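You operate a simulated robot arm through the tools that you are given. There is no shell and no other tool. Be economical: measure what you need, move in short steps, check, and stop when the job is done.

Carry out the task below with a simulated two-armed robot. There is one attempt and no reset: what you move stays moved.

JOB
Layer sprinkles, then cereal, in the small blue cup and serve it.
Fine: one portion of each; the cup goes on the narrow tray, the slide ends out. Set down upright: what you pick out.

Only the result counts: the job must be done as asked and must still hold three seconds after the hand-in. Knocking over, shifting, dropping, spilling or breaking anything else fails it.

ROBOT AND FRAMES
Two 7-joint arms with two-finger parallel grippers on one trunk, on a base that drives. Base frame: it is fixed to the floor where the robot stands at the start and does not move with it; the origin is under the middle of the robot, x ahead of it, y to its left, z up. Lengths are in mm, angles in rad, forces in N, time in s.
The left shoulder is at the start at [50, 165, 1205], the right one opposite. With the tool pointing down near the work surface each hand reaches from about 160 to 680 mm from the robot's upright axis, wherever it stands, measured 20 degrees to its own side. Places, roughly: brown button [500, 0, 1100]; narrow green tray [400, 300, 900]; ring of the purple slide [500, 100, 900]. Payload 3.91 kg a hand.
The tool frame of a hand sits at the grasp point between the pads (the TCP): z along the fingers, y along the line on which they close. The tips reach 30 mm beyond it. The gripper opens to 110 mm. The fingers are 20 mm wide and 10 mm thick; the gripper's body (48 by 112 mm) begins 55 mm behind the TCP.
Orientation is told as [roll, pitch, yaw] about the base's x, y, z axes, in that order, counted from this pose: with the fingers straight down and closing along the base's y, the tool's x points along the base's -x, its y along +y and its z along -z.

CONTROLS
- The arms move only by the tool jog_arm. It takes "left_increments", "right_increments" or both (then of equal length, played together; a hand with none holds still); each is a list of rows, each an object of numbers (a shift or turn left out is 0, a gripper value left out holds the last): "dx", "dy", "dz": the shift along the tool's x, y, z in units of 30 mm (1.0 is 30 mm); "ax", "ay", "az": the turn, a rotation vector about the tool's x, y, z in units of 5 degrees (1.0 is 5 degrees); "grip": the closure in counts, from 0 (fully open) to 255 (shut). In form: [{"dx": .., "dy": .., "dz": .., "ax": .., "ay": .., "az": .., "grip": ..}, ...]. A call has 1 to 12 rows; each row shifts and turns the commanded pose from where the row before left it, along the tool's axes as they then stand. A call with a number of a shift or a turn outside -1 to 1 is refused whole. Each row takes 0.2 s and may step no farther than 50 mm and 0.15 rad from the row before; otherwise, or with a gripper value out of range, the whole call is refused. Where a pose cannot be reached the arm comes as near as it can. A force on the tool above 40 N (or 10 N above the force at the start of the call, whichever is more), or a blocked arm, ends the call early, and 0.2 s more pass. The fingers move at their own pace (about 45 mm/s each) and stop on an object; they squeeze with about 20 N. The grip force told is the motor's: it shows also when the fingers shut on nothing. Time passes only in rows, and 0.2 s behind the last, so rows that do not move let the fingers close. It gives the time, the measured TCP pose, the force on the tool (base axes), the opening and the grip force at its end, in the units of the frame above (readings bear some noise), with the torque about the TCP (base axes, N m) and any sound that the robot's microphone picked up.
- Cameras (640 x 400 px; columns grow to the right, rows downward): "scene" is now at [115.8, 26.4, 1377.4]; the picture's right is [0.29, -0.96, 0.00], its down [-0.52, -0.16, -0.84] and it looks along [0.80, 0.24, -0.54] (base axes); focal length 234 px, centre (320, 200). "left" rides on the left gripper at [73, -17, -103] in its tool frame; the picture's right is [0.23, 0.97, 0.00], its down [-0.76, 0.18, -0.62] and it looks along [-0.61, 0.14, 0.78] (tool axes); focal length 222 px, centre (320, 200). "right" rides on the right gripper at [73, 17, -103] in its tool frame; the picture's right is [-0.23, 0.97, 0.00], its down [-0.76, -0.18, -0.62] and it looks along [-0.61, -0.14, 0.78] (tool axes); focal length 222 px, centre (320, 200). There is no depth. A picture from a camera that has moved, and an enlarged one, comes with that camera's place and axes in the base frame and with its lens.
- grab_frame(camera): a new picture of that camera. The clock stands still meanwhile.
- lift_body(by): slides the trunk up (or, below 0, down) by that many mm; the arms and the scene camera ride with it, the base frame stays. It gives what a move gives, with no picture.
- roll_base(legs): drives the robot by 1 to 6 legs, each [ahead, left, turn to the left] in mm, mm and rad, along the robot's own axes; the way and the turn of a leg run together, so that a leg with both is an arc; at most 1500 mm and 3.142 rad a leg. The arms and the cameras ride along, it lands a little off, and it stops where it bumps. It gives what a move gives.
- head_to(pan, tilt): turns the head with the scene camera to pan (to the left, within 1.396 rad either way) and tilt (down, from -0.506 to 1.204), counted from straight ahead of the robot. It gives what a move gives.
- enlarge(camera, box): a new picture of the part [left, top, right, bottom] of that camera's present view, enlarged. The clock stands still meanwhile.
- sign_off(): hands the job in; it is judged then, once.

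Go step by step. Nothing tells you exact positions but the pictures and the camera data: compare them with the known pose of the tool, close in by small moves and look again before you grip or let go. The budget is 120 turns and 88 pictures, counting those below and the enlarged ones. Unless the task says otherwise, let go and move clear before handing in, and close with one line.

The tools are called after "Call:" as name(argument=value, ...) on one line, values as JSON. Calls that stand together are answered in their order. jog_arm: Moves the arms, as the interface text tells. Its arguments: {"type":"object","properties":{"left_increments":{"type":"array","items":{"type":"object","properties":{"dx":{"type":"number"},"dy":{"type":"number"},"dz":{"type":"number"},"ax":{"type":"number"},"ay":{"type":"number"},"az":{"type":"number"},"grip":{"type":"number"}}}},"right_increments":{"type":"array","items":{"type":"object","properties":{"dx":{"type":"number"},"dy":{"type":"number"},"dz":{"type":"number"},"ax":{"type":"number"},"ay":{"type":"number"},"az":{"type":"number"},"grip":{"type":"number"}}}}},"required":[]} The other tools are called the same way: lift_body (by) slides the trunk up or down; roll_base (legs) drives the base; head_to (pan, tilt) turns the head that bears the scene camera; grab_frame (camera) takes a picture; enlarge (camera, box) takes an enlarged picture of a part of a camera's view; sign_off () hands the job in.

At the start:

```text
time: 0.0
left_tool_pos: [397.1, 341.6, 1259.4]
left_ee_rot: [0.001, 0.0, 0.001]
left_contact_force: [-0.1, -0.4, 0.6]
left_wrist_torque: [-0.02, 0.0, 0.0]
left_finger_gap: 109.9
left_finger_force: 0.0
right_tool_pos: [347.5, -56.0, 1224.2]
right_ee_rot: [0.0, 0.0, -0.002]
right_contact_force: [0.5, 0.6, -0.3]
right_wrist_torque: [0.02, 0.0, 0.04]
right_finger_gap: 110.1
right_finger_force: 0.0
trunk travel left (down, up): [-425.0, 78.0]
robot x, y, heading: [1.5, 1.5, 0.006]
head pan, tilt: [0.293, 0.574]
```

scene: 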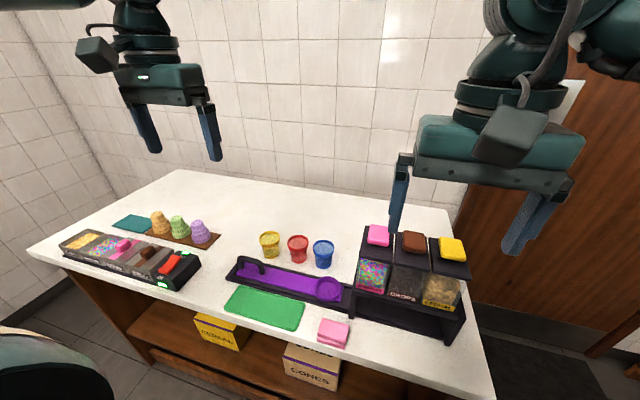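
right: 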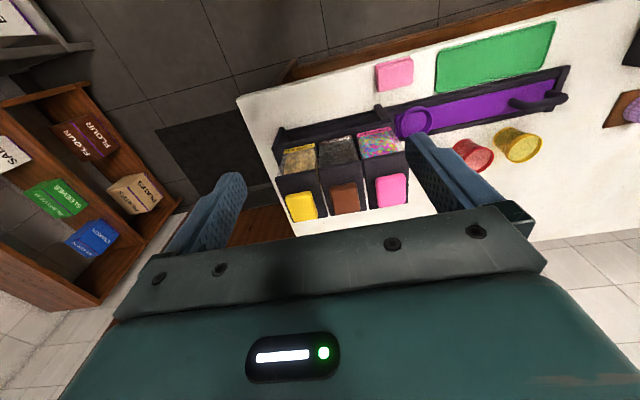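
left: 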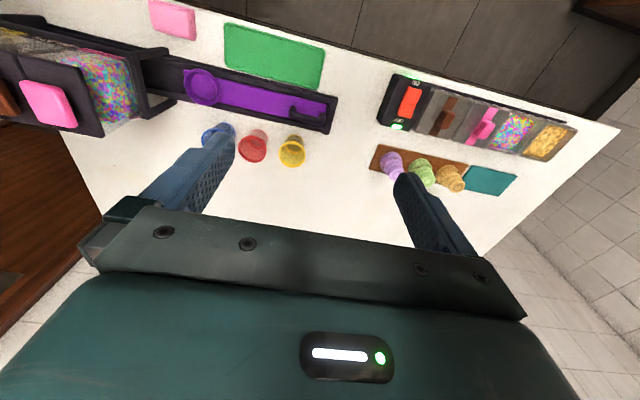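

I see a counter with a three-button dispenser on the right, a purple slide with a ring, three cups, and a green tray. I'll look closer at the dispenser, slide and cups.

Call:
enlarge(camera="scene", box=[220, 210, 380, 310])

Call:
enlarge(camera="scene", box=[310, 215, 486, 355])

Call:
enlarge(camera="scene", box=[40, 200, 240, 325])

Call:
enlarge(camera="right", box=[240, 50, 580, 230])

```text
4.00 times, centred on (300, 260) of scene
camera zoom: at [115.8, 26.4, 1377.4], right [0.29, -0.96, 0.0], down [-0.52, -0.16, -0.84], along [0.8, 0.24, -0.54], focal length 935 px, centre (400, -40)
```

zoom: 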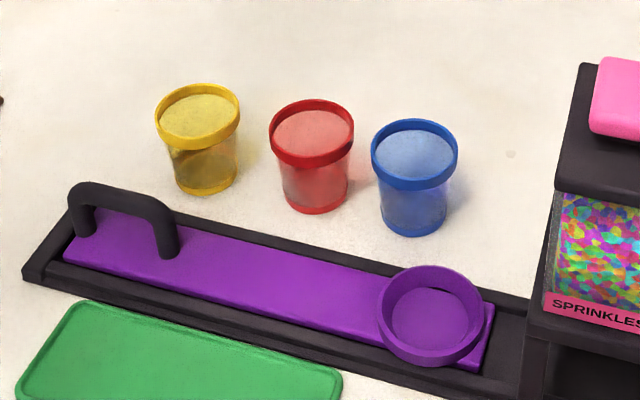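

```text
2.86 times, centred on (398, 285) of scene
camera zoom: at [115.8, 26.4, 1377.4], right [0.29, -0.96, 0.0], down [-0.52, -0.16, -0.84], along [0.8, 0.24, -0.54], focal length 668 px, centre (97, -43)
```

zoom: 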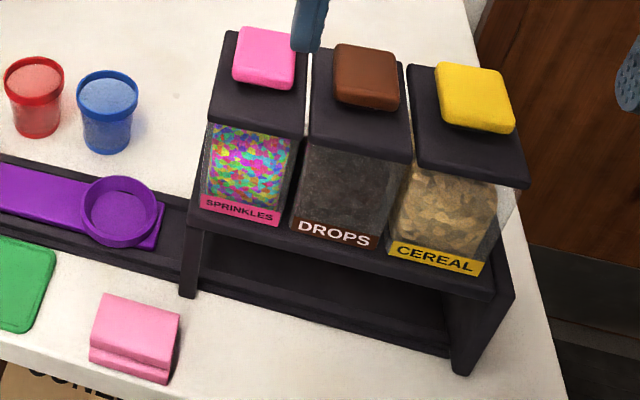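

```text
3.20 times, centred on (140, 262) of scene
camera zoom: at [115.8, 26.4, 1377.4], right [0.29, -0.96, 0.0], down [-0.52, -0.16, -0.84], along [0.8, 0.24, -0.54], focal length 748 px, centre (896, 0)
```

zoom: 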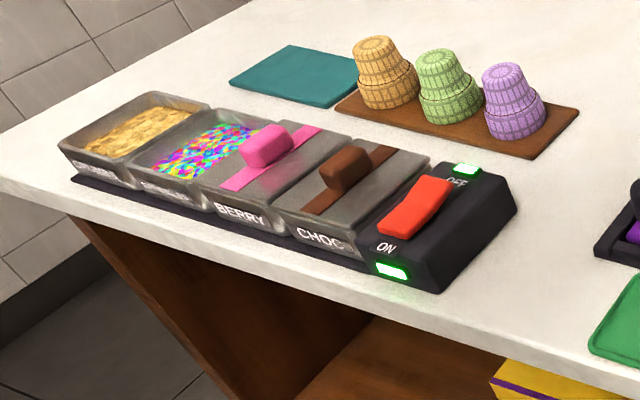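

```text
1.88 times, centred on (410, 140) of right
camera zoom: at [277.1, -39.2, 1325.9], right [0.23, 0.97, 0.0], down [0.76, -0.18, 0.62], along [0.61, -0.14, -0.78], focal length 418 px, centre (151, 313)
```

zoom: 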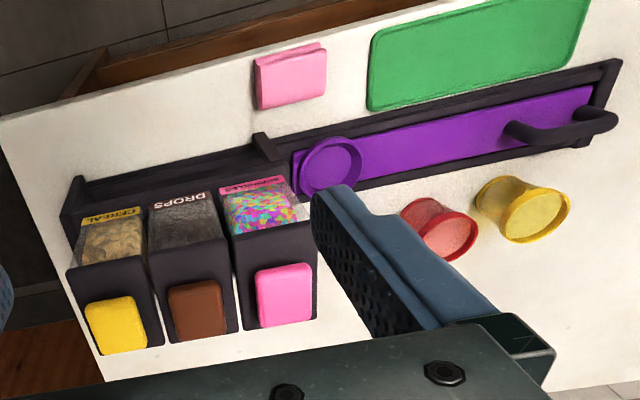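

Rough positions: counter z≈850, blue cup ≈[570,157], ring ≈[484,115], handle ≈[477,332], buttons at x≈508, y≈18/−50/−125, z≈1050. I'll bring the left hand above the blue cup for a closer look.

Call:
jog_arm(left_increments=[{"dx": -0.45, "dy": -0.69, "dz": 0.7}, {"dx": -0.45, "dy": -0.69, "dz": 0.7}, {"dx": -0.45, "dy": -0.69, "dz": 0.7}, {"dx": -0.45, "dy": -0.69, "dz": 0.7}, {"dx": -0.45, "dy": -0.69, "dz": 0.7}, {"dx": -0.45, "dy": -0.69, "dz": 0.7}, {"dx": -0.45, "dy": -0.69, "dz": 0.7}, {"dx": -0.45, "dy": -0.69, "dz": 0.7}, {"dx": -0.45, "dy": -0.69, "dz": 0.7}])

Call:
grab_frame(camera="left")

Call:
grab_frame(camera="scene")

```text
time: 2.0
left_tool_pos: [505.7, 168.1, 1074.2]
left_ee_rot: [-0.002, -0.003, 0.003]
left_contact_force: [-0.1, 0.5, -0.2]
left_wrist_torque: [-0.02, -0.01, -0.02]
left_finger_gap: 110.0
left_finger_force: 0.1
left hand out of reach, approached as far as the arm can: row 9
right_tool_pos: [347.5, -53.8, 1222.9]
right_ee_rot: [0.0, 0.0, -0.003]
right_contact_force: [0.2, -0.5, -0.3]
right_wrist_torque: [0.0, 0.0, -0.05]
right_finger_gap: 110.0
right_finger_force: 0.0
trunk travel left (down, up): [-425.0, 78.0]
robot x, y, heading: [2.0, 1.9, 0.005]
head pan, tilt: [0.293, 0.574]
```

```text
80 pictures are left
camera left: at [434.5, 150.6, 1177.0], right [-0.23, 0.97, 0.0], down [0.76, 0.18, 0.63], along [0.61, 0.14, -0.78], focal length 222 px, centre (320, 200)
```

left: 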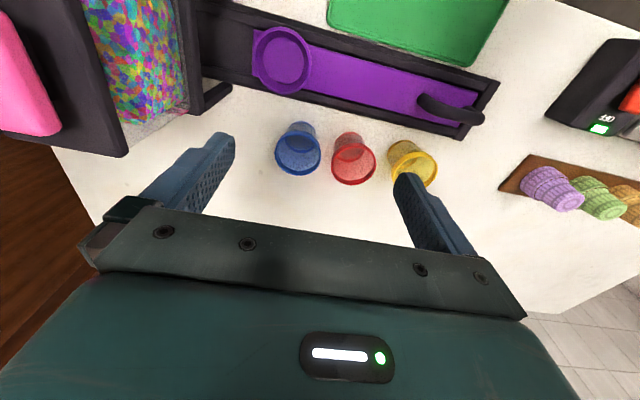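

```text
79 pictures are left
camera scene: at [115.1, 26.5, 1377.5], right [0.29, -0.96, 0.0], down [-0.52, -0.16, -0.84], along [0.8, 0.24, -0.54], focal length 234 px, centre (320, 200)
```

scene: 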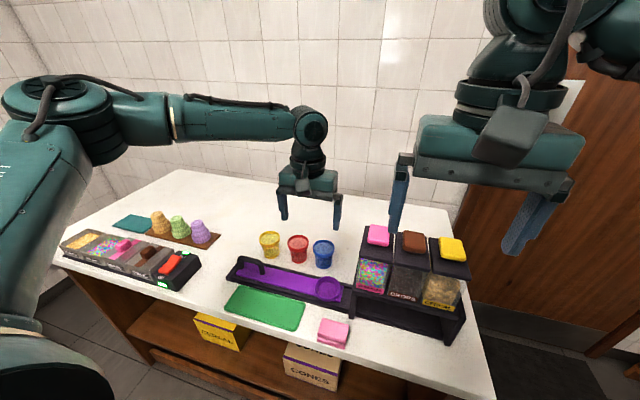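

The cups are open-topped. The hand reported a reach limit; I'll try it lower, where the reach should be better.

Call:
jog_arm(left_increments=[{"dz": 0.8}, {"dz": 0.8}, {"dx": -0.5, "dy": -0.2, "dz": 0.5}, {"dx": -0.5, "dy": -0.2}])

Call:
grab_frame(camera="left")

```text
time: 3.0
left_tool_pos: [506.4, 183.0, 1024.9]
left_ee_rot: [-0.002, -0.002, 0.0]
left_contact_force: [0.2, 0.4, 0.1]
left_wrist_torque: [0.02, -0.01, 0.0]
left_finger_gap: 110.3
left_finger_force: 0.0
left hand out of reach, approached as far as the arm can: row 1, 2, 3, 4
right_tool_pos: [349.4, -55.5, 1223.3]
right_ee_rot: [-0.001, 0.0, -0.003]
right_contact_force: [0.4, 0.5, -0.4]
right_wrist_torque: [0.01, 0.02, 0.0]
right_finger_gap: 110.2
right_finger_force: 0.1
trunk travel left (down, up): [-425.0, 78.0]
robot x, y, heading: [0.5, 2.1, 0.0]
head pan, tilt: [0.293, 0.574]
```

```text
78 pictures are left
camera left: at [435.3, 166.3, 1127.5], right [-0.23, 0.97, 0.0], down [0.76, 0.18, 0.62], along [0.61, 0.14, -0.78], focal length 222 px, centre (320, 200)
```

left: 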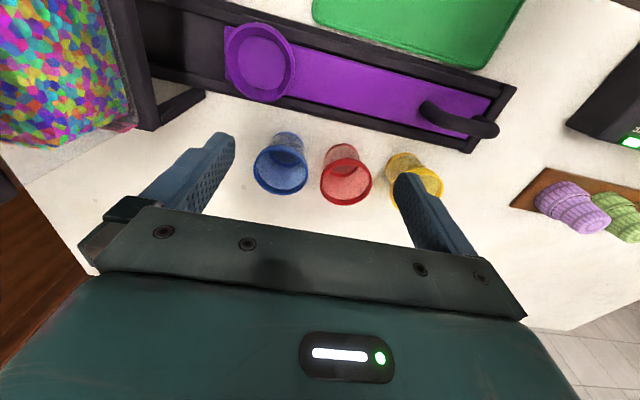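

The arm is elbow-out and limited here. I'll back off a bit, go lower, and push forward again to find the reach near the surface.

Call:
jog_arm(left_increments=[{"dx": 1, "dy": 0.5}, {"dx": 1, "dy": 0.5, "dz": 0.4}, {"dz": 0.5}, {"dz": 0.5}, {"dx": -0.5, "dy": -0.3}, {"dx": -0.5, "dy": -0.3}])

Call:
grab_frame(camera="scene")

```text
time: 4.4
left_tool_pos: [477.0, 198.9, 980.5]
left_ee_rot: [0.001, -0.001, 0.002]
left_contact_force: [0.7, 0.3, 0.8]
left_wrist_torque: [0.01, 0.0, 0.0]
left_finger_gap: 109.9
left_finger_force: 0.0
right_tool_pos: [348.3, -55.2, 1224.0]
right_ee_rot: [-0.001, 0.0, -0.003]
right_contact_force: [0.1, -0.5, 0.0]
right_wrist_torque: [0.01, 0.0, 0.03]
right_finger_gap: 110.1
right_finger_force: 0.0
trunk travel left (down, up): [-425.0, 78.0]
robot x, y, heading: [-2.5, 2.4, -0.0]
head pan, tilt: [0.293, 0.574]
```

```text
77 pictures are left
camera scene: at [116.0, 26.6, 1377.3], right [0.29, -0.96, 0.0], down [-0.52, -0.16, -0.84], along [0.8, 0.24, -0.54], focal length 234 px, centre (320, 200)
```

scene: 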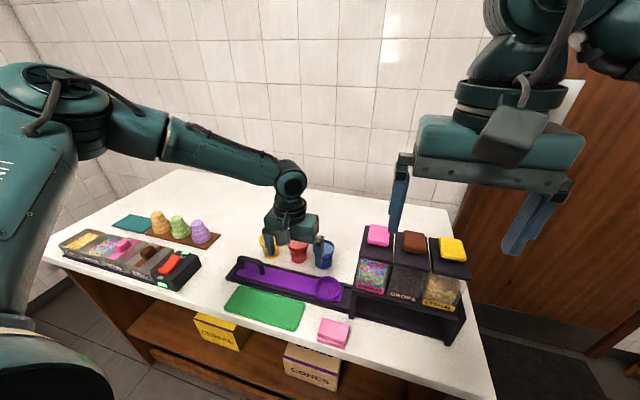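

Lower down, the reach is freer. I'll turn the left hand about 60° so the fingers straddle the blue cup without touching the red one, then look.

Call:
jog_arm(left_increments=[{"az": 1}, {"az": 1}, {"az": 1}, {"az": 1}, {"az": 1}, {"az": 1}, {"az": 1}, {"az": 1}, {"az": 1}, {"az": 1}, {"az": 1}, {"az": 1}])

Call:
grab_frame(camera="left")

```text
time: 7.0
left_tool_pos: [477.4, 197.5, 980.2]
left_ee_rot: [0.0, 0.0, -1.046]
left_contact_force: [-0.2, -0.5, 0.6]
left_wrist_torque: [-0.03, 0.01, 0.03]
left_finger_gap: 110.0
left_finger_force: 0.2
right_tool_pos: [348.4, -56.3, 1223.5]
right_ee_rot: [-0.001, 0.0, -0.002]
right_contact_force: [-0.3, 0.3, -0.3]
right_wrist_torque: [0.04, 0.01, -0.02]
right_finger_gap: 110.1
right_finger_force: 0.1
trunk travel left (down, up): [-425.0, 78.0]
robot x, y, heading: [-1.1, -0.4, -0.004]
head pan, tilt: [0.293, 0.574]
```

```text
76 pictures are left
camera left: at [429.0, 251.5, 1083.0], right [0.73, 0.68, 0.0], down [0.53, -0.57, 0.62], along [0.43, -0.45, -0.78], focal length 222 px, centre (320, 200)
```

left: 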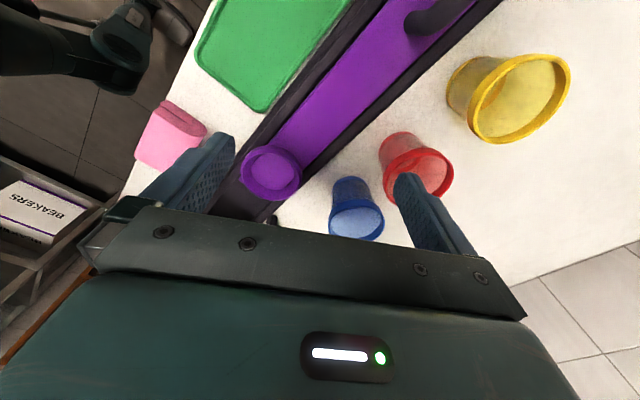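

Blue cup rim ≈[573,157,909], ring ≈[479,122], red cup ≈[561,239]. Moving above the blue cup.

Call:
jog_arm(left_increments=[{"dx": -0.69, "dy": 0.52}, {"dx": -0.69, "dy": 0.52}, {"dx": -0.69, "dy": 0.52}, {"dx": -0.69, "dy": 0.52}])

Call:
grab_frame(camera="left")

```text
time: 8.0
left_tool_pos: [514.6, 202.1, 1006.8]
left_ee_rot: [0.003, -0.001, -1.046]
left_contact_force: [0.2, 0.1, 0.0]
left_wrist_torque: [0.02, 0.01, 0.0]
left_finger_gap: 109.8
left_finger_force: 0.1
left hand out of reach, approached as far as the arm can: row 1, 2, 3, 4
right_tool_pos: [348.5, -57.2, 1223.8]
right_ee_rot: [-0.001, 0.001, -0.001]
right_contact_force: [0.0, -0.1, -0.1]
right_wrist_torque: [0.01, -0.02, -0.02]
right_finger_gap: 110.1
right_finger_force: 0.0
trunk travel left (down, up): [-425.0, 78.0]
robot x, y, heading: [0.7, 0.7, -0.0]
head pan, tilt: [0.293, 0.574]
```

```text
75 pictures are left
camera left: at [465.8, 256.7, 1108.8], right [0.73, 0.68, 0.0], down [0.53, -0.57, 0.62], along [0.43, -0.45, -0.78], focal length 222 px, centre (320, 200)
```

left: 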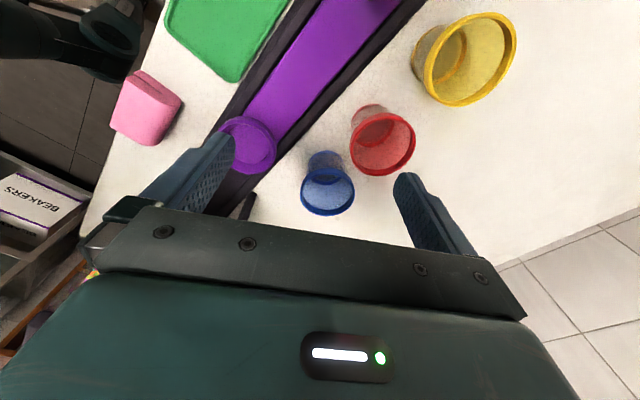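

The left hand is reach-limited here, so the base should come nearer. I'll look down to check clearance between robot and counter.

Call:
head_to(pan=0.1, tilt=1.2)

Call:
grab_frame(camera="scene")

```text
time: 9.0
left_tool_pos: [515.2, 203.4, 1005.7]
left_ee_rot: [0.002, -0.002, -1.046]
left_contact_force: [-0.5, -0.8, -0.2]
left_wrist_torque: [0.01, -0.02, -0.02]
left_finger_gap: 110.1
left_finger_force: 0.2
right_tool_pos: [347.2, -55.9, 1222.6]
right_ee_rot: [-0.001, -0.001, -0.002]
right_contact_force: [-0.6, -0.6, -1.0]
right_wrist_torque: [0.0, -0.04, 0.03]
right_finger_gap: 110.1
right_finger_force: 0.1
trunk travel left (down, up): [-425.0, 78.0]
robot x, y, heading: [3.3, -2.2, 0.0]
head pan, tilt: [0.099, 1.201]
```

```text
74 pictures are left
camera scene: at [86.1, 6.2, 1330.4], right [0.1, -0.99, 0.0], down [-0.93, -0.09, -0.36], along [0.36, 0.04, -0.93], focal length 234 px, centre (320, 200)
```

scene: 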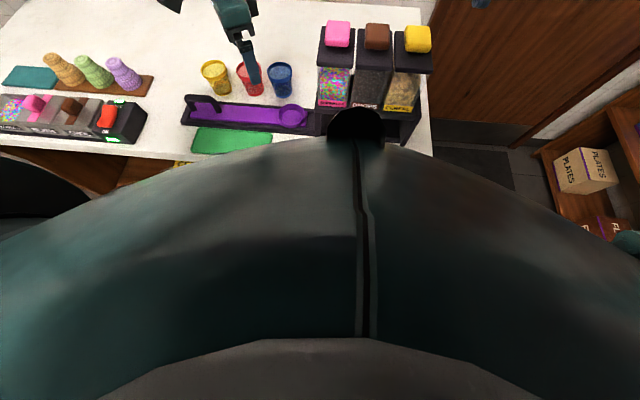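

The chest hides the base. The pattern of limits suggests a lower trunk helps, so I'll raise the left hand and lower the trunk, then try the reach again.

Call:
jog_arm(left_increments=[{"dz": -0.9}, {"dz": -0.9}, {"dz": -0.9}, {"dz": -0.9}])

Call:
lift_body(by=-130)

Call:
head_to(pan=0.25, tilt=0.6)

Call:
jog_arm(left_increments=[{"dx": -0.69, "dy": 0.36}, {"dx": -0.69, "dy": 0.36}, {"dx": -0.69, "dy": 0.36}])

Call:
grab_frame(camera="left")

```text
time: 10.0
left_tool_pos: [514.6, 200.8, 1114.1]
left_ee_rot: [0.0, 0.0, -1.048]
left_contact_force: [-0.1, -0.8, 0.9]
left_wrist_torque: [0.01, 0.0, -0.01]
left_finger_gap: 110.1
left_finger_force: 0.1
right_tool_pos: [348.4, -55.9, 1223.4]
right_ee_rot: [0.0, -0.001, -0.001]
right_contact_force: [-0.2, -0.1, -0.1]
right_wrist_torque: [0.04, -0.01, 0.01]
right_finger_gap: 109.9
right_finger_force: 0.0
trunk travel left (down, up): [-425.0, 78.0]
robot x, y, heading: [0.1, -3.2, -0.003]
head pan, tilt: [0.099, 1.201]
```

```text
time: 11.6
left_tool_pos: [515.0, 201.3, 983.2]
left_ee_rot: [0.0, -0.001, -1.043]
left_contact_force: [0.1, -0.3, 0.0]
left_wrist_torque: [0.01, -0.02, -0.01]
left_finger_gap: 109.8
left_finger_force: 0.1
right_tool_pos: [348.8, -56.0, 1092.4]
right_ee_rot: [0.0, 0.001, -0.001]
right_contact_force: [0.1, -0.5, 0.3]
right_wrist_torque: [-0.05, -0.04, -0.01]
right_finger_gap: 110.3
right_finger_force: 0.1
trunk travel left (down, up): [-295.0, 208.0]
robot x, y, heading: [-1.3, -1.4, -0.002]
head pan, tilt: [0.099, 1.201]
```

```text
time: 12.6
left_tool_pos: [513.8, 201.6, 981.5]
left_ee_rot: [-0.001, 0.001, -1.046]
left_contact_force: [-0.9, -0.2, 0.6]
left_wrist_torque: [0.02, 0.01, -0.03]
left_finger_gap: 109.9
left_finger_force: 0.0
right_tool_pos: [348.7, -54.9, 1093.2]
right_ee_rot: [0.001, -0.001, -0.002]
right_contact_force: [0.0, -0.2, 0.1]
right_wrist_torque: [0.0, -0.02, 0.0]
right_finger_gap: 109.9
right_finger_force: 0.0
trunk travel left (down, up): [-295.0, 208.0]
robot x, y, heading: [-0.5, 0.2, -0.005]
head pan, tilt: [0.25, 0.6]
```

```text
time: 13.4
left_tool_pos: [532.3, 193.4, 983.4]
left_ee_rot: [0.002, -0.002, -1.046]
left_contact_force: [0.5, -0.4, -0.5]
left_wrist_torque: [-0.01, 0.02, -0.01]
left_finger_gap: 109.9
left_finger_force: 0.1
left hand out of reach, approached as far as the arm can: row 1, 2, 3
right_tool_pos: [348.9, -56.2, 1093.7]
right_ee_rot: [-0.001, 0.0, -0.001]
right_contact_force: [0.5, 0.0, -0.7]
right_wrist_torque: [0.0, -0.01, -0.03]
right_finger_gap: 109.8
right_finger_force: 0.0
trunk travel left (down, up): [-295.0, 208.0]
robot x, y, heading: [-1.7, 3.2, 0.003]
head pan, tilt: [0.25, 0.6]
```

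```text
73 pictures are left
camera left: at [483.5, 247.1, 1086.2], right [0.73, 0.68, 0.0], down [0.53, -0.57, 0.62], along [0.43, -0.45, -0.78], focal length 222 px, centre (320, 200)
```

left: 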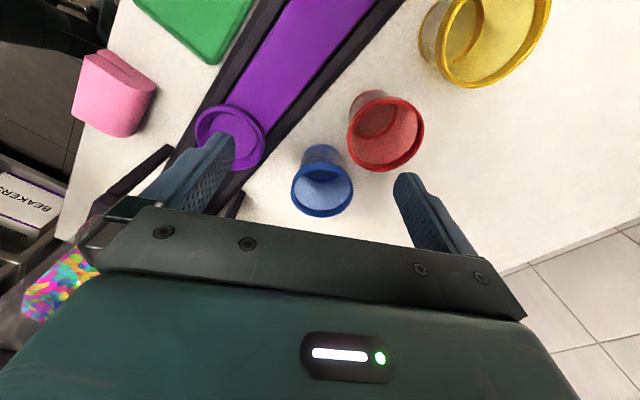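

Only a small gain, so I'll drive the base a little ahead (the hands are clear above everything).

Call:
roll_base(legs=[[70, 0, 0]])

Call:
grab_frame(camera="scene")

Call:
grab_frame(camera="left")

```text
time: 14.4
left_tool_pos: [601.3, 192.8, 983.9]
left_ee_rot: [-0.001, -0.001, -1.046]
left_contact_force: [-0.3, -0.4, -0.1]
left_wrist_torque: [0.03, 0.04, 0.01]
left_finger_gap: 109.9
left_finger_force: 0.1
right_tool_pos: [416.1, -55.2, 1094.4]
right_ee_rot: [-0.001, 0.001, 0.0]
right_contact_force: [-0.6, 0.5, -0.3]
right_wrist_torque: [0.03, 0.0, 0.0]
right_finger_gap: 110.0
right_finger_force: 0.1
trunk travel left (down, up): [-295.0, 208.0]
robot x, y, heading: [67.6, 4.4, 0.006]
head pan, tilt: [0.25, 0.6]
```

```text
72 pictures are left
camera scene: at [185.1, 22.6, 1244.9], right [0.25, -0.97, 0.0], down [-0.55, -0.14, -0.82], along [0.8, 0.2, -0.57], focal length 234 px, centre (320, 200)
```

scene: 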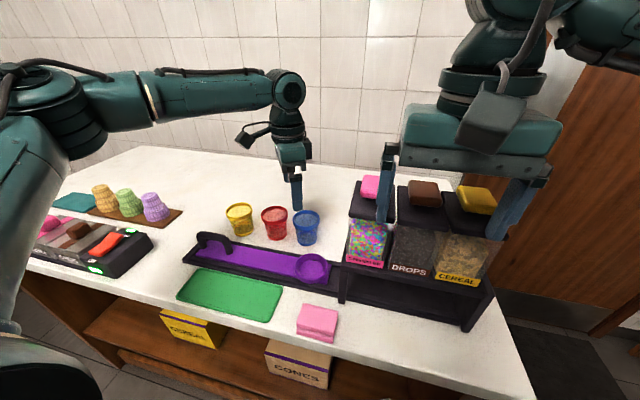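

```text
71 pictures are left
camera left: at [552.1, 247.5, 1085.9], right [0.73, 0.69, 0.0], down [0.54, -0.57, 0.62], along [0.43, -0.45, -0.78], focal length 222 px, centre (320, 200)
```

left: 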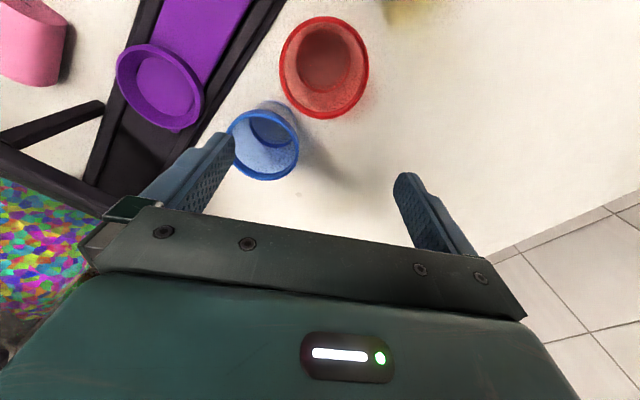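

Base moved well. The blue cup is confirmed at [573,157]; I'll centre over it and look before descending.

Call:
jog_arm(left_increments=[{"dx": -0.29, "dy": -0.7}, {"dx": -0.29, "dy": -0.7}, {"dz": 0.6}, {"dz": 0.6}])

Call:
grab_frame(camera="left")

Call:
enlarge(camera="scene", box=[240, 160, 368, 240])

```text
time: 15.4
left_tool_pos: [570.2, 162.0, 949.7]
left_ee_rot: [0.002, -0.003, -1.044]
left_contact_force: [0.4, -0.1, -0.2]
left_wrist_torque: [0.01, 0.0, 0.01]
left_finger_gap: 110.2
left_finger_force: 0.0
left hand out of reach, approached as far as the arm can: row 2
right_tool_pos: [416.0, -55.6, 1093.4]
right_ee_rot: [-0.002, 0.0, -0.003]
right_contact_force: [-0.4, 0.4, 0.2]
right_wrist_torque: [0.02, -0.02, 0.01]
right_finger_gap: 109.8
right_finger_force: 0.0
trunk travel left (down, up): [-295.0, 208.0]
robot x, y, heading: [65.8, -0.8, 0.002]
head pan, tilt: [0.25, 0.6]
```

```text
70 pictures are left
camera left: at [519.4, 216.7, 1051.5], right [0.73, 0.69, 0.0], down [0.53, -0.57, 0.63], along [0.43, -0.46, -0.78], focal length 222 px, centre (320, 200)
```

left: 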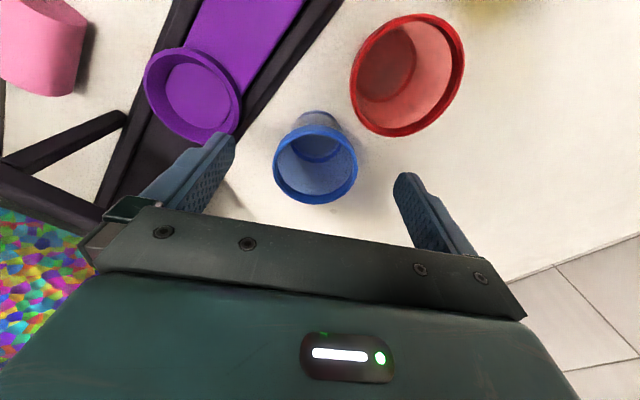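

```text
5.00 times, centred on (304, 200) of scene
camera zoom: at [184.4, 22.6, 1245.0], right [0.25, -0.97, 0.0], down [-0.55, -0.14, -0.83], along [0.8, 0.2, -0.56], focal length 1168 px, centre (400, 200)
```

zoom: 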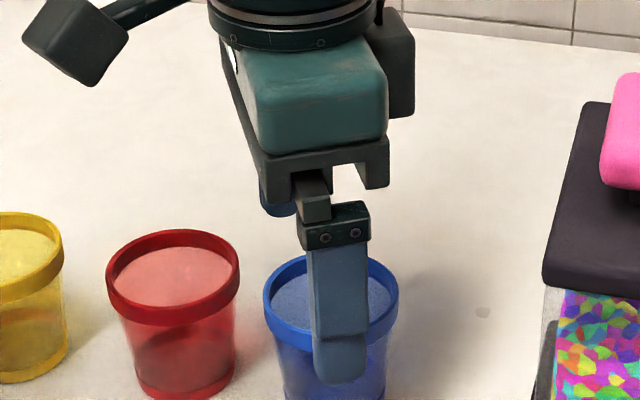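

Centred within a few mm. Descend so the tips overlap the upper part of the cup, then close.

Call:
jog_arm(left_increments=[{"dx": -0.21, "dz": 0.6}, {"dz": 0.6}])

Call:
enlarge(camera="scene", box=[240, 180, 368, 260])

Call:
grab_frame(camera="left")

```text
time: 16.0
left_tool_pos: [565.0, 166.4, 914.5]
left_ee_rot: [0.002, -0.004, -1.047]
left_contact_force: [0.1, -0.4, -0.6]
left_wrist_torque: [0.02, -0.01, 0.03]
left_finger_gap: 110.0
left_finger_force: 0.1
left hand out of reach, approached as far as the arm can: row 1, 2
right_tool_pos: [417.5, -55.8, 1093.7]
right_ee_rot: [0.001, 0.0, 0.0]
right_contact_force: [0.0, 0.4, 0.1]
right_wrist_torque: [0.01, -0.02, 0.03]
right_finger_gap: 109.8
right_finger_force: 0.1
trunk travel left (down, up): [-295.0, 208.0]
robot x, y, heading: [68.3, -1.3, 0.003]
head pan, tilt: [0.25, 0.6]
```

```text
5.00 times, centred on (304, 220) of scene
camera zoom: at [184.4, 22.6, 1245.0], right [0.25, -0.97, 0.0], down [-0.55, -0.14, -0.83], along [0.8, 0.2, -0.56], focal length 1168 px, centre (400, 100)
```

zoom: 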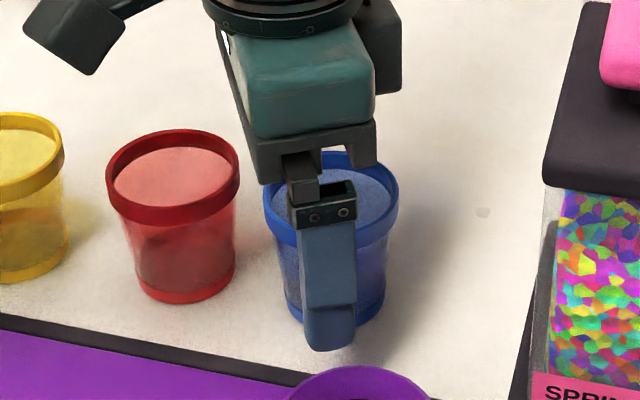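

```text
67 pictures are left
camera left: at [514.9, 220.9, 1017.0], right [0.73, 0.69, 0.0], down [0.53, -0.57, 0.63], along [0.43, -0.46, -0.78], focal length 222 px, centre (320, 200)
```

left: 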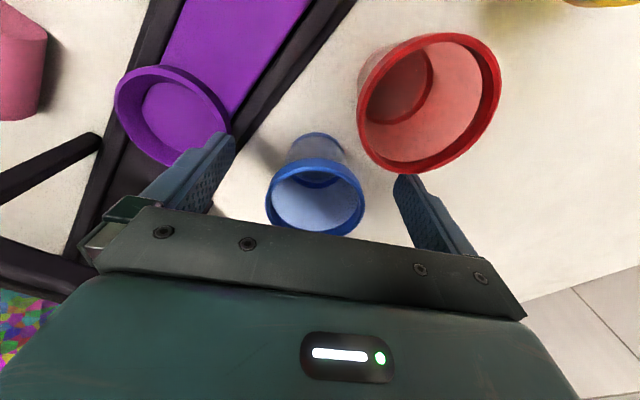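

The reach limit dragged the hand ~12 mm off centre. I'll raise, pull the right hand back, and shift the base a bit ahead and right.

Call:
jog_arm(left_increments=[{"dz": -0.7}, {"dz": -0.7}, {"dz": -0.7}], right_increments=[{"dx": 0.8, "dy": -0.5, "dz": -0.6}, {"dx": 0.8, "dy": -0.5, "dz": -0.6}, {"dx": 0.8, "dy": -0.5, "dz": -0.6}])

Call:
roll_base(legs=[[40, -40, 0]])

Call:
grab_frame(camera="left")

```text
time: 16.8
left_tool_pos: [565.1, 164.7, 980.0]
left_ee_rot: [0.003, -0.001, -1.045]
left_contact_force: [0.0, -0.5, -0.7]
left_wrist_torque: [-0.01, 0.02, 0.02]
left_finger_gap: 109.8
left_finger_force: 0.0
right_tool_pos: [341.2, -103.6, 1146.1]
right_ee_rot: [0.0, -0.001, 0.0]
right_contact_force: [-0.3, -0.1, -0.3]
right_wrist_torque: [0.0, -0.04, 0.0]
right_finger_gap: 110.1
right_finger_force: 0.1
trunk travel left (down, up): [-295.0, 208.0]
robot x, y, heading: [67.7, -0.1, 0.004]
head pan, tilt: [0.25, 0.6]
```

```text
time: 18.0
left_tool_pos: [595.0, 130.3, 978.8]
left_ee_rot: [0.001, -0.001, -1.038]
left_contact_force: [0.5, -0.3, -0.4]
left_wrist_torque: [-0.03, -0.01, -0.01]
left_finger_gap: 109.9
left_finger_force: 0.1
right_tool_pos: [373.8, -138.0, 1146.5]
right_ee_rot: [0.002, 0.0, 0.007]
right_contact_force: [0.6, 0.1, -0.3]
right_wrist_torque: [-0.04, 0.01, 0.0]
right_finger_gap: 110.1
right_finger_force: 0.2
trunk travel left (down, up): [-295.0, 208.0]
robot x, y, heading: [102.0, -35.1, 0.008]
head pan, tilt: [0.25, 0.6]
stopped in leg 1: the robot was blocked; the commanded pose is now the measured one
```

```text
66 pictures are left
camera left: at [545.7, 184.0, 1081.6], right [0.72, 0.69, 0.0], down [0.54, -0.57, 0.62], along [0.43, -0.45, -0.78], focal length 222 px, centre (320, 200)
```

left: 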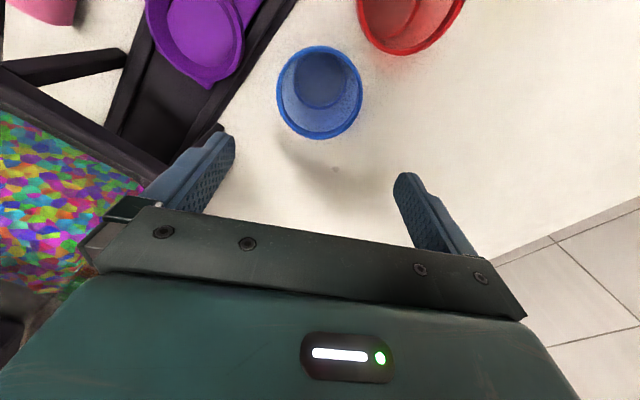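

The base touched something (likely the counter) at x≈102, but the cups are unmoved. Now re-centre and descend.

Call:
jog_arm(left_increments=[{"dx": 0.56, "dy": -0.1}, {"dx": 0.56, "dy": -0.09}, {"dz": 0.72}, {"dz": 0.72}, {"dz": 0.72}])

Call:
grab_frame(camera="left")

Call:
grab_frame(camera="scene")

```text
time: 19.2
left_tool_pos: [575.8, 157.3, 915.8]
left_ee_rot: [0.002, -0.001, -1.039]
left_contact_force: [0.0, -0.8, 0.4]
left_wrist_torque: [-0.01, 0.0, 0.0]
left_finger_gap: 110.0
left_finger_force: 0.0
right_tool_pos: [374.0, -138.8, 1147.1]
right_ee_rot: [0.001, -0.001, 0.007]
right_contact_force: [0.1, -0.1, 0.1]
right_wrist_torque: [0.02, -0.01, -0.01]
right_finger_gap: 110.0
right_finger_force: 0.3
trunk travel left (down, up): [-295.0, 208.0]
robot x, y, heading: [101.2, -35.1, 0.009]
head pan, tilt: [0.25, 0.6]
```

```text
65 pictures are left
camera left: at [526.8, 209.6, 1017.6], right [0.72, 0.69, 0.0], down [0.54, -0.56, 0.62], along [0.43, -0.45, -0.78], focal length 222 px, centre (320, 200)
```

left: 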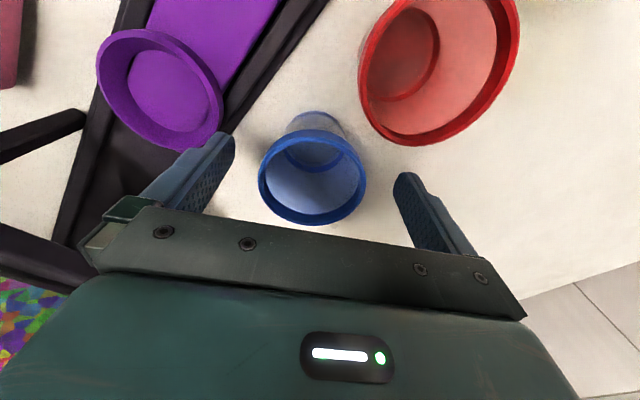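

```text
64 pictures are left
camera scene: at [215.9, -14.6, 1245.0], right [0.25, -0.97, 0.0], down [-0.55, -0.14, -0.82], along [0.8, 0.21, -0.57], focal length 234 px, centre (320, 200)
```

scene: 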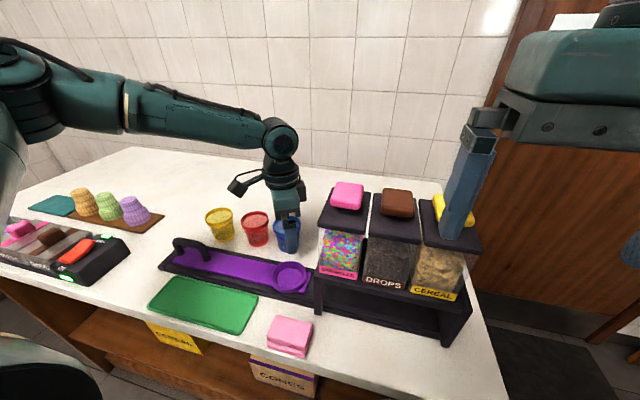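

Aligned within ~4 mm. Correct that and close.

Call:
jog_arm(left_increments=[{"dy": -0.14, "dx": 0.03}, {"grip": 255}, {"grip": 255}, {"grip": 255}, {"grip": 255}, {"grip": 255}, {"grip": 255}])

Call:
enlarge(camera="scene", box=[200, 190, 360, 290])

```text
time: 20.8
left_tool_pos: [573.3, 154.8, 915.6]
left_ee_rot: [0.001, -0.001, -1.038]
left_contact_force: [-0.1, -0.1, 1.9]
left_wrist_torque: [0.0, -0.03, -0.01]
left_finger_gap: 55.4
left_finger_force: 19.7
right_tool_pos: [375.4, -138.0, 1147.5]
right_ee_rot: [-0.001, -0.001, 0.007]
right_contact_force: [0.4, -0.1, 0.1]
right_wrist_torque: [0.02, 0.0, 0.01]
right_finger_gap: 109.8
right_finger_force: 0.1
trunk travel left (down, up): [-295.0, 208.0]
robot x, y, heading: [99.8, -38.8, 0.008]
head pan, tilt: [0.25, 0.6]
```

```text
4.00 times, centred on (280, 240) of scene
camera zoom: at [215.8, -14.7, 1245.0], right [0.25, -0.97, 0.0], down [-0.55, -0.14, -0.83], along [0.8, 0.21, -0.56], focal length 935 px, centre (480, 40)
```

zoom: 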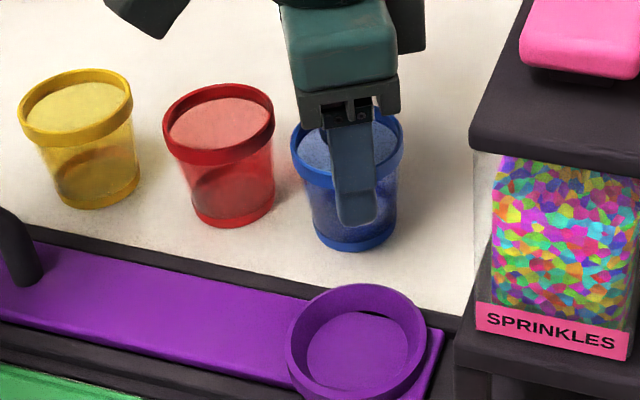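

Cup gripped. Lift it clear and re-measure the ring.

Call:
jog_arm(left_increments=[{"dz": -0.8}, {"dz": -0.8}, {"dz": -0.8}])

Call:
enlarge(camera="scene", box=[200, 190, 360, 290])

Call:
enlarge(camera="scene", box=[250, 240, 346, 300])

Call:
grab_frame(camera="left")

```text
time: 21.6
left_tool_pos: [569.0, 155.1, 988.4]
left_ee_rot: [0.002, 0.001, -1.04]
left_contact_force: [-0.6, 0.0, 0.4]
left_wrist_torque: [0.01, 0.02, 0.02]
left_finger_gap: 55.2
left_finger_force: 20.3
right_tool_pos: [375.4, -138.7, 1147.6]
right_ee_rot: [0.001, -0.001, 0.007]
right_contact_force: [0.4, -0.5, 0.0]
right_wrist_torque: [-0.01, -0.04, 0.01]
right_finger_gap: 109.9
right_finger_force: 0.0
trunk travel left (down, up): [-295.0, 208.0]
robot x, y, heading: [101.8, -35.9, 0.002]
head pan, tilt: [0.25, 0.6]
```

```text
4.00 times, centred on (280, 240) of scene
camera zoom: at [215.6, -14.7, 1245.0], right [0.25, -0.97, 0.0], down [-0.55, -0.14, -0.83], along [0.8, 0.21, -0.56], focal length 935 px, centre (480, 40)
```

zoom: 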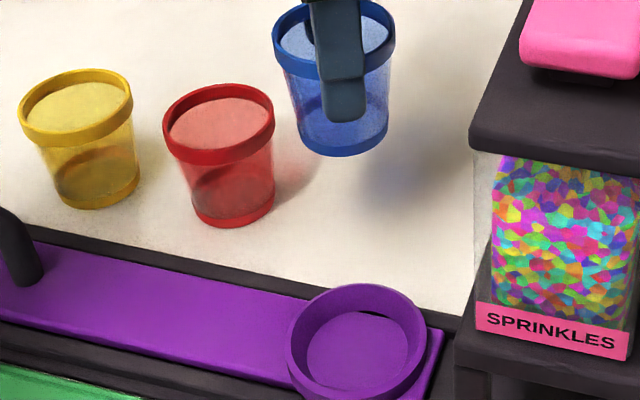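

```text
6.67 times, centred on (298, 270) of scene
camera zoom: at [215.6, -14.7, 1245.0], right [0.25, -0.97, 0.0], down [-0.55, -0.14, -0.83], along [0.8, 0.21, -0.56], focal length 1558 px, centre (467, -267)
```

zoom: 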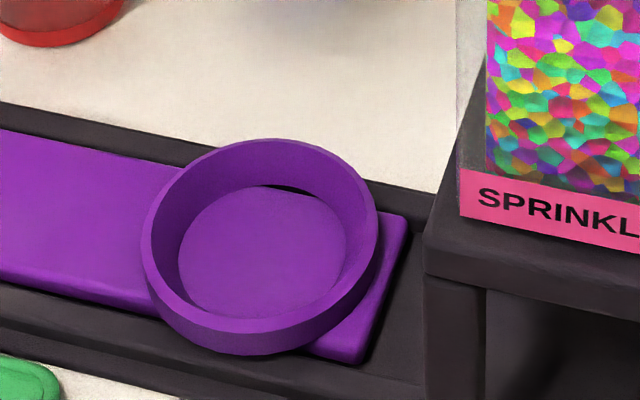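

```text
60 pictures are left
camera left: at [519.8, 208.4, 1090.2], right [0.72, 0.69, 0.0], down [0.54, -0.57, 0.62], along [0.43, -0.45, -0.78], focal length 222 px, centre (320, 200)
```

left: 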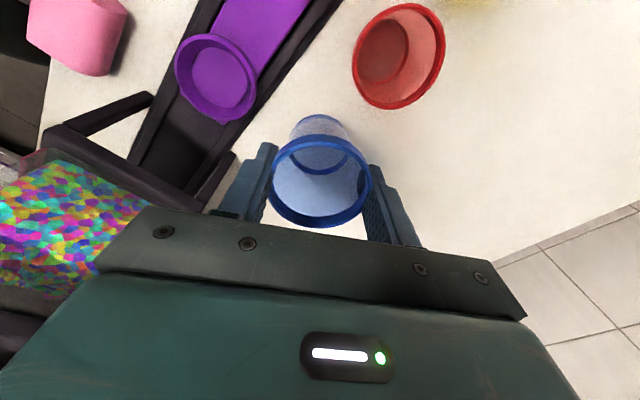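

Triangulation puts the ring centre at ≈[480,118], top ≈870. Carry the cup above it.

Call:
jog_arm(left_increments=[{"dx": 0.11, "dy": -0.8}, {"dx": 0.11, "dy": -0.8}, {"dx": 0.11, "dy": -0.8}, {"dx": 0.11, "dy": -0.78}, {"dz": 0.4}])

Call:
grab_frame(camera="left")

Call:
enlarge(camera="scene", box=[200, 190, 360, 290])

```text
time: 22.8
left_tool_pos: [480.9, 117.7, 974.7]
left_ee_rot: [0.002, -0.003, -1.036]
left_contact_force: [0.3, -0.1, -0.4]
left_wrist_torque: [0.01, 0.02, -0.04]
left_finger_gap: 54.8
left_finger_force: 20.3
right_tool_pos: [375.1, -137.2, 1147.0]
right_ee_rot: [0.001, 0.0, 0.007]
right_contact_force: [0.0, -0.6, -0.1]
right_wrist_torque: [0.01, 0.01, -0.02]
right_finger_gap: 110.0
right_finger_force: 0.0
trunk travel left (down, up): [-295.0, 208.0]
robot x, y, heading: [102.2, -35.4, 0.012]
head pan, tilt: [0.25, 0.6]
```

```text
59 pictures are left
camera left: at [430.9, 171.1, 1076.6], right [0.72, 0.69, 0.0], down [0.54, -0.56, 0.62], along [0.43, -0.45, -0.78], focal length 222 px, centre (320, 200)
```

left: 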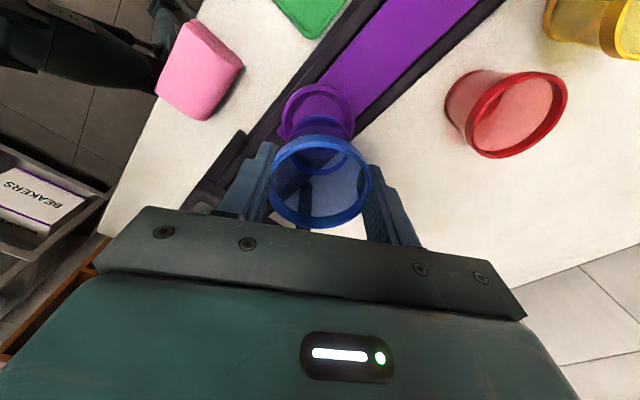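

```text
4.00 times, centred on (280, 240) of scene
camera zoom: at [216.0, -14.6, 1245.0], right [0.25, -0.97, 0.0], down [-0.55, -0.14, -0.82], along [0.8, 0.21, -0.57], focal length 935 px, centre (480, 40)
```

zoom: 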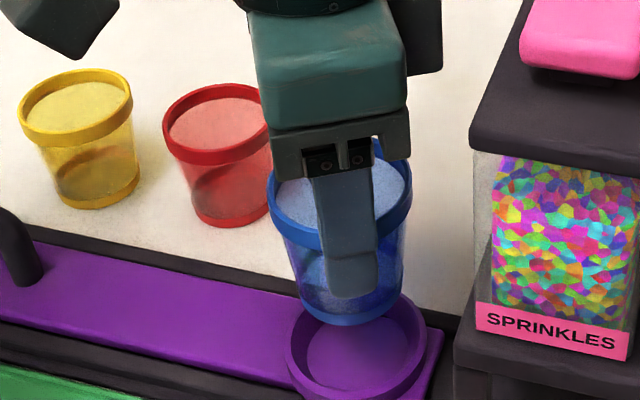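

Looks aligned. Descend to just above the ring and check again.

Call:
jog_arm(left_increments=[{"dz": 0.5}, {"dz": 0.5}])

Call:
grab_frame(camera="left")

Call:
enlarge(camera="scene", box=[250, 230, 346, 290])

```text
time: 23.4
left_tool_pos: [482.2, 117.6, 945.3]
left_ee_rot: [-0.001, -0.001, -1.038]
left_contact_force: [-0.4, 0.0, 0.6]
left_wrist_torque: [0.03, 0.02, 0.01]
left_finger_gap: 55.0
left_finger_force: 19.5
right_tool_pos: [374.8, -138.9, 1147.0]
right_ee_rot: [0.001, -0.001, 0.006]
right_contact_force: [0.1, 0.0, -0.2]
right_wrist_torque: [0.0, -0.02, 0.0]
right_finger_gap: 109.9
right_finger_force: 0.1
trunk travel left (down, up): [-295.0, 208.0]
robot x, y, heading: [100.4, -37.8, 0.005]
head pan, tilt: [0.25, 0.6]
```

```text
57 pictures are left
camera left: at [432.4, 171.5, 1048.3], right [0.72, 0.69, 0.0], down [0.54, -0.57, 0.62], along [0.43, -0.45, -0.78], focal length 222 px, centre (320, 200)
```

left: 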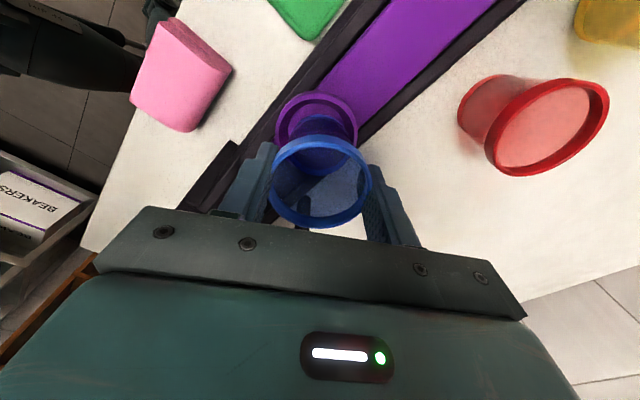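

```text
6.67 times, centred on (298, 260) of scene
camera zoom: at [215.9, -14.6, 1245.0], right [0.25, -0.97, 0.0], down [-0.55, -0.14, -0.82], along [0.8, 0.21, -0.57], focal length 1558 px, centre (467, -200)
```

zoom: 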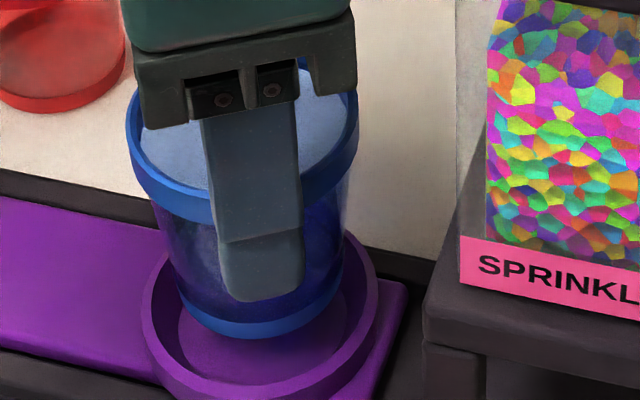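

Scene view shows the cup base centred in the ring. Lower gently.

Call:
jog_arm(left_increments=[{"dz": 0.2}, {"dz": 0.2}])

Call:
enlarge(camera="scene", box=[250, 230, 346, 290])

Call:
enlarge(camera="left", box=[240, 80, 400, 180])

```text
time: 24.0
left_tool_pos: [480.8, 116.7, 933.4]
left_ee_rot: [-0.001, -0.002, -1.038]
left_contact_force: [-0.3, -0.3, 0.1]
left_wrist_torque: [-0.04, -0.01, -0.01]
left_finger_gap: 54.6
left_finger_force: 20.2
right_tool_pos: [375.9, -138.5, 1147.2]
right_ee_rot: [0.001, -0.001, 0.007]
right_contact_force: [-0.2, -0.2, -0.3]
right_wrist_torque: [-0.03, 0.0, 0.02]
right_finger_gap: 109.9
right_finger_force: 0.0
trunk travel left (down, up): [-295.0, 208.0]
robot x, y, heading: [100.9, -39.5, 0.007]
head pan, tilt: [0.25, 0.6]
```

```text
6.67 times, centred on (298, 260) of scene
camera zoom: at [215.9, -14.6, 1245.0], right [0.25, -0.97, 0.0], down [-0.55, -0.14, -0.83], along [0.8, 0.21, -0.56], focal length 1558 px, centre (467, -200)
```

zoom: 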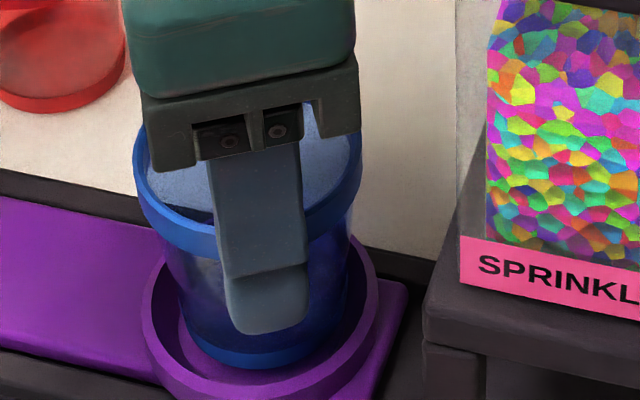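

```text
4.00 times, centred on (320, 130) of left
camera zoom: at [431.9, 171.0, 1035.7], right [0.72, 0.69, 0.0], down [0.54, -0.56, 0.62], along [0.43, -0.45, -0.78], focal length 888 px, centre (320, 480)
```

zoom: 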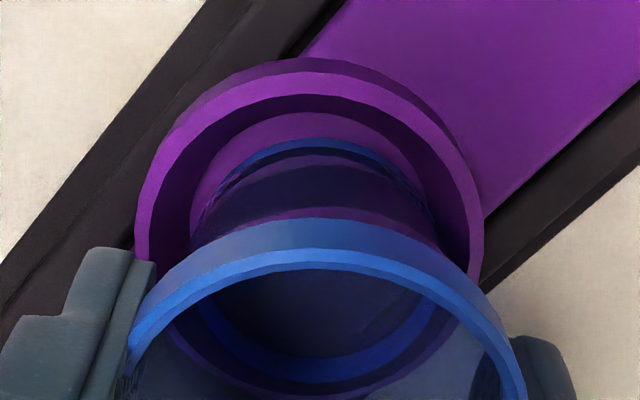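

Base is inside the ring wall. Continue lowering to the floor.

Call:
jog_arm(left_increments=[{"dz": 0.15}, {"dz": 0.15}])

Call:
enlarge(camera="scene", box=[250, 230, 346, 290])

```text
time: 24.6
left_tool_pos: [480.6, 117.2, 925.3]
left_ee_rot: [0.006, -0.004, -1.038]
left_contact_force: [0.9, -0.2, 18.8]
left_wrist_torque: [-0.07, -0.02, -0.13]
left_finger_gap: 54.3
left_finger_force: 20.4
right_tool_pos: [374.1, -138.4, 1147.3]
right_ee_rot: [0.001, -0.002, 0.007]
right_contact_force: [-0.4, 0.2, -0.1]
right_wrist_torque: [0.01, 0.01, -0.01]
right_finger_gap: 110.3
right_finger_force: 0.1
trunk travel left (down, up): [-295.0, 208.0]
robot x, y, heading: [98.5, -34.4, 0.014]
head pan, tilt: [0.25, 0.6]
```

```text
6.67 times, centred on (298, 260) of scene
camera zoom: at [214.9, -15.1, 1245.5], right [0.25, -0.97, 0.0], down [-0.55, -0.14, -0.83], along [0.8, 0.21, -0.56], focal length 1558 px, centre (467, -200)
```

zoom: 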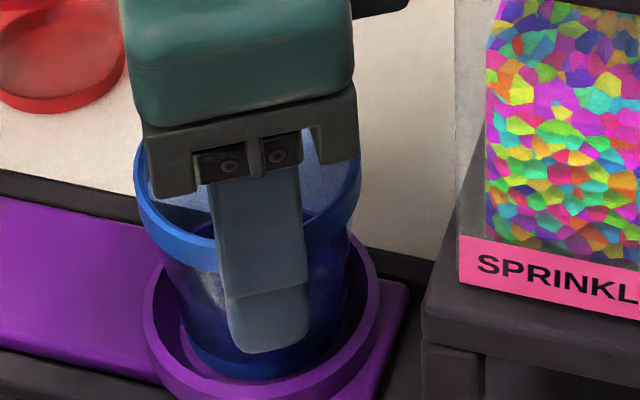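

Seated (contact 19 N at the predicted height). Relieve slightly, open partly, and rise.

Call:
jog_arm(left_increments=[{"dz": -0.1}, {"grip": 70}, {"grip": 70}, {"grip": 70}, {"dz": -0.6}, {"dz": -0.8}, {"dz": -0.8}])

Call:
enlarge(camera="scene", box=[160, 190, 360, 315])

Call:
grab_frame(camera="left")

```text
time: 26.2
left_tool_pos: [478.2, 118.2, 994.1]
left_ee_rot: [-0.001, -0.001, -1.039]
left_contact_force: [0.0, 0.3, -0.3]
left_wrist_torque: [-0.01, -0.02, 0.0]
left_finger_gap: 79.8
left_finger_force: 0.0
right_tool_pos: [374.7, -137.5, 1146.7]
right_ee_rot: [0.0, 0.0, 0.007]
right_contact_force: [0.2, -0.5, 0.3]
right_wrist_torque: [-0.02, 0.0, -0.02]
right_finger_gap: 109.8
right_finger_force: 0.1
trunk travel left (down, up): [-295.0, 208.0]
robot x, y, heading: [100.4, -37.0, 0.009]
head pan, tilt: [0.25, 0.6]
```

```text
3.20 times, centred on (260, 252) of scene
camera zoom: at [215.6, -14.7, 1245.0], right [0.25, -0.97, 0.0], down [-0.55, -0.14, -0.83], along [0.8, 0.21, -0.56], focal length 748 px, centre (512, 32)
```

zoom: 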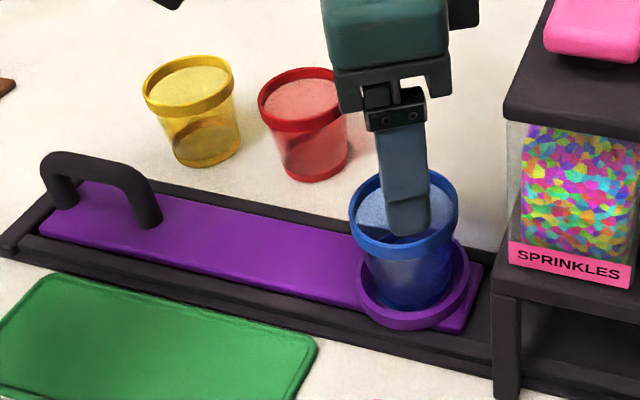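

```text
51 pictures are left
camera left: at [428.9, 171.5, 1095.4], right [0.72, 0.69, 0.0], down [0.54, -0.57, 0.62], along [0.43, -0.45, -0.78], focal length 222 px, centre (320, 200)
```

left: 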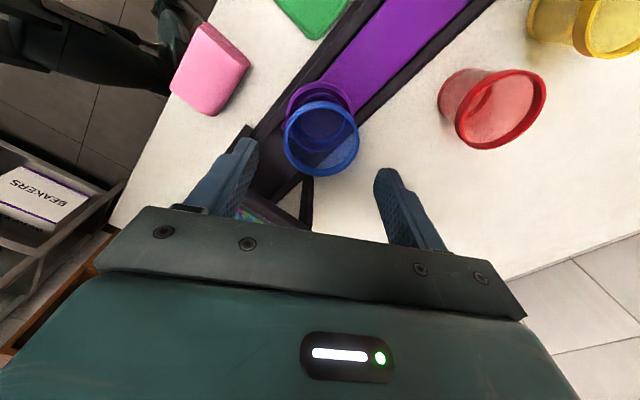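

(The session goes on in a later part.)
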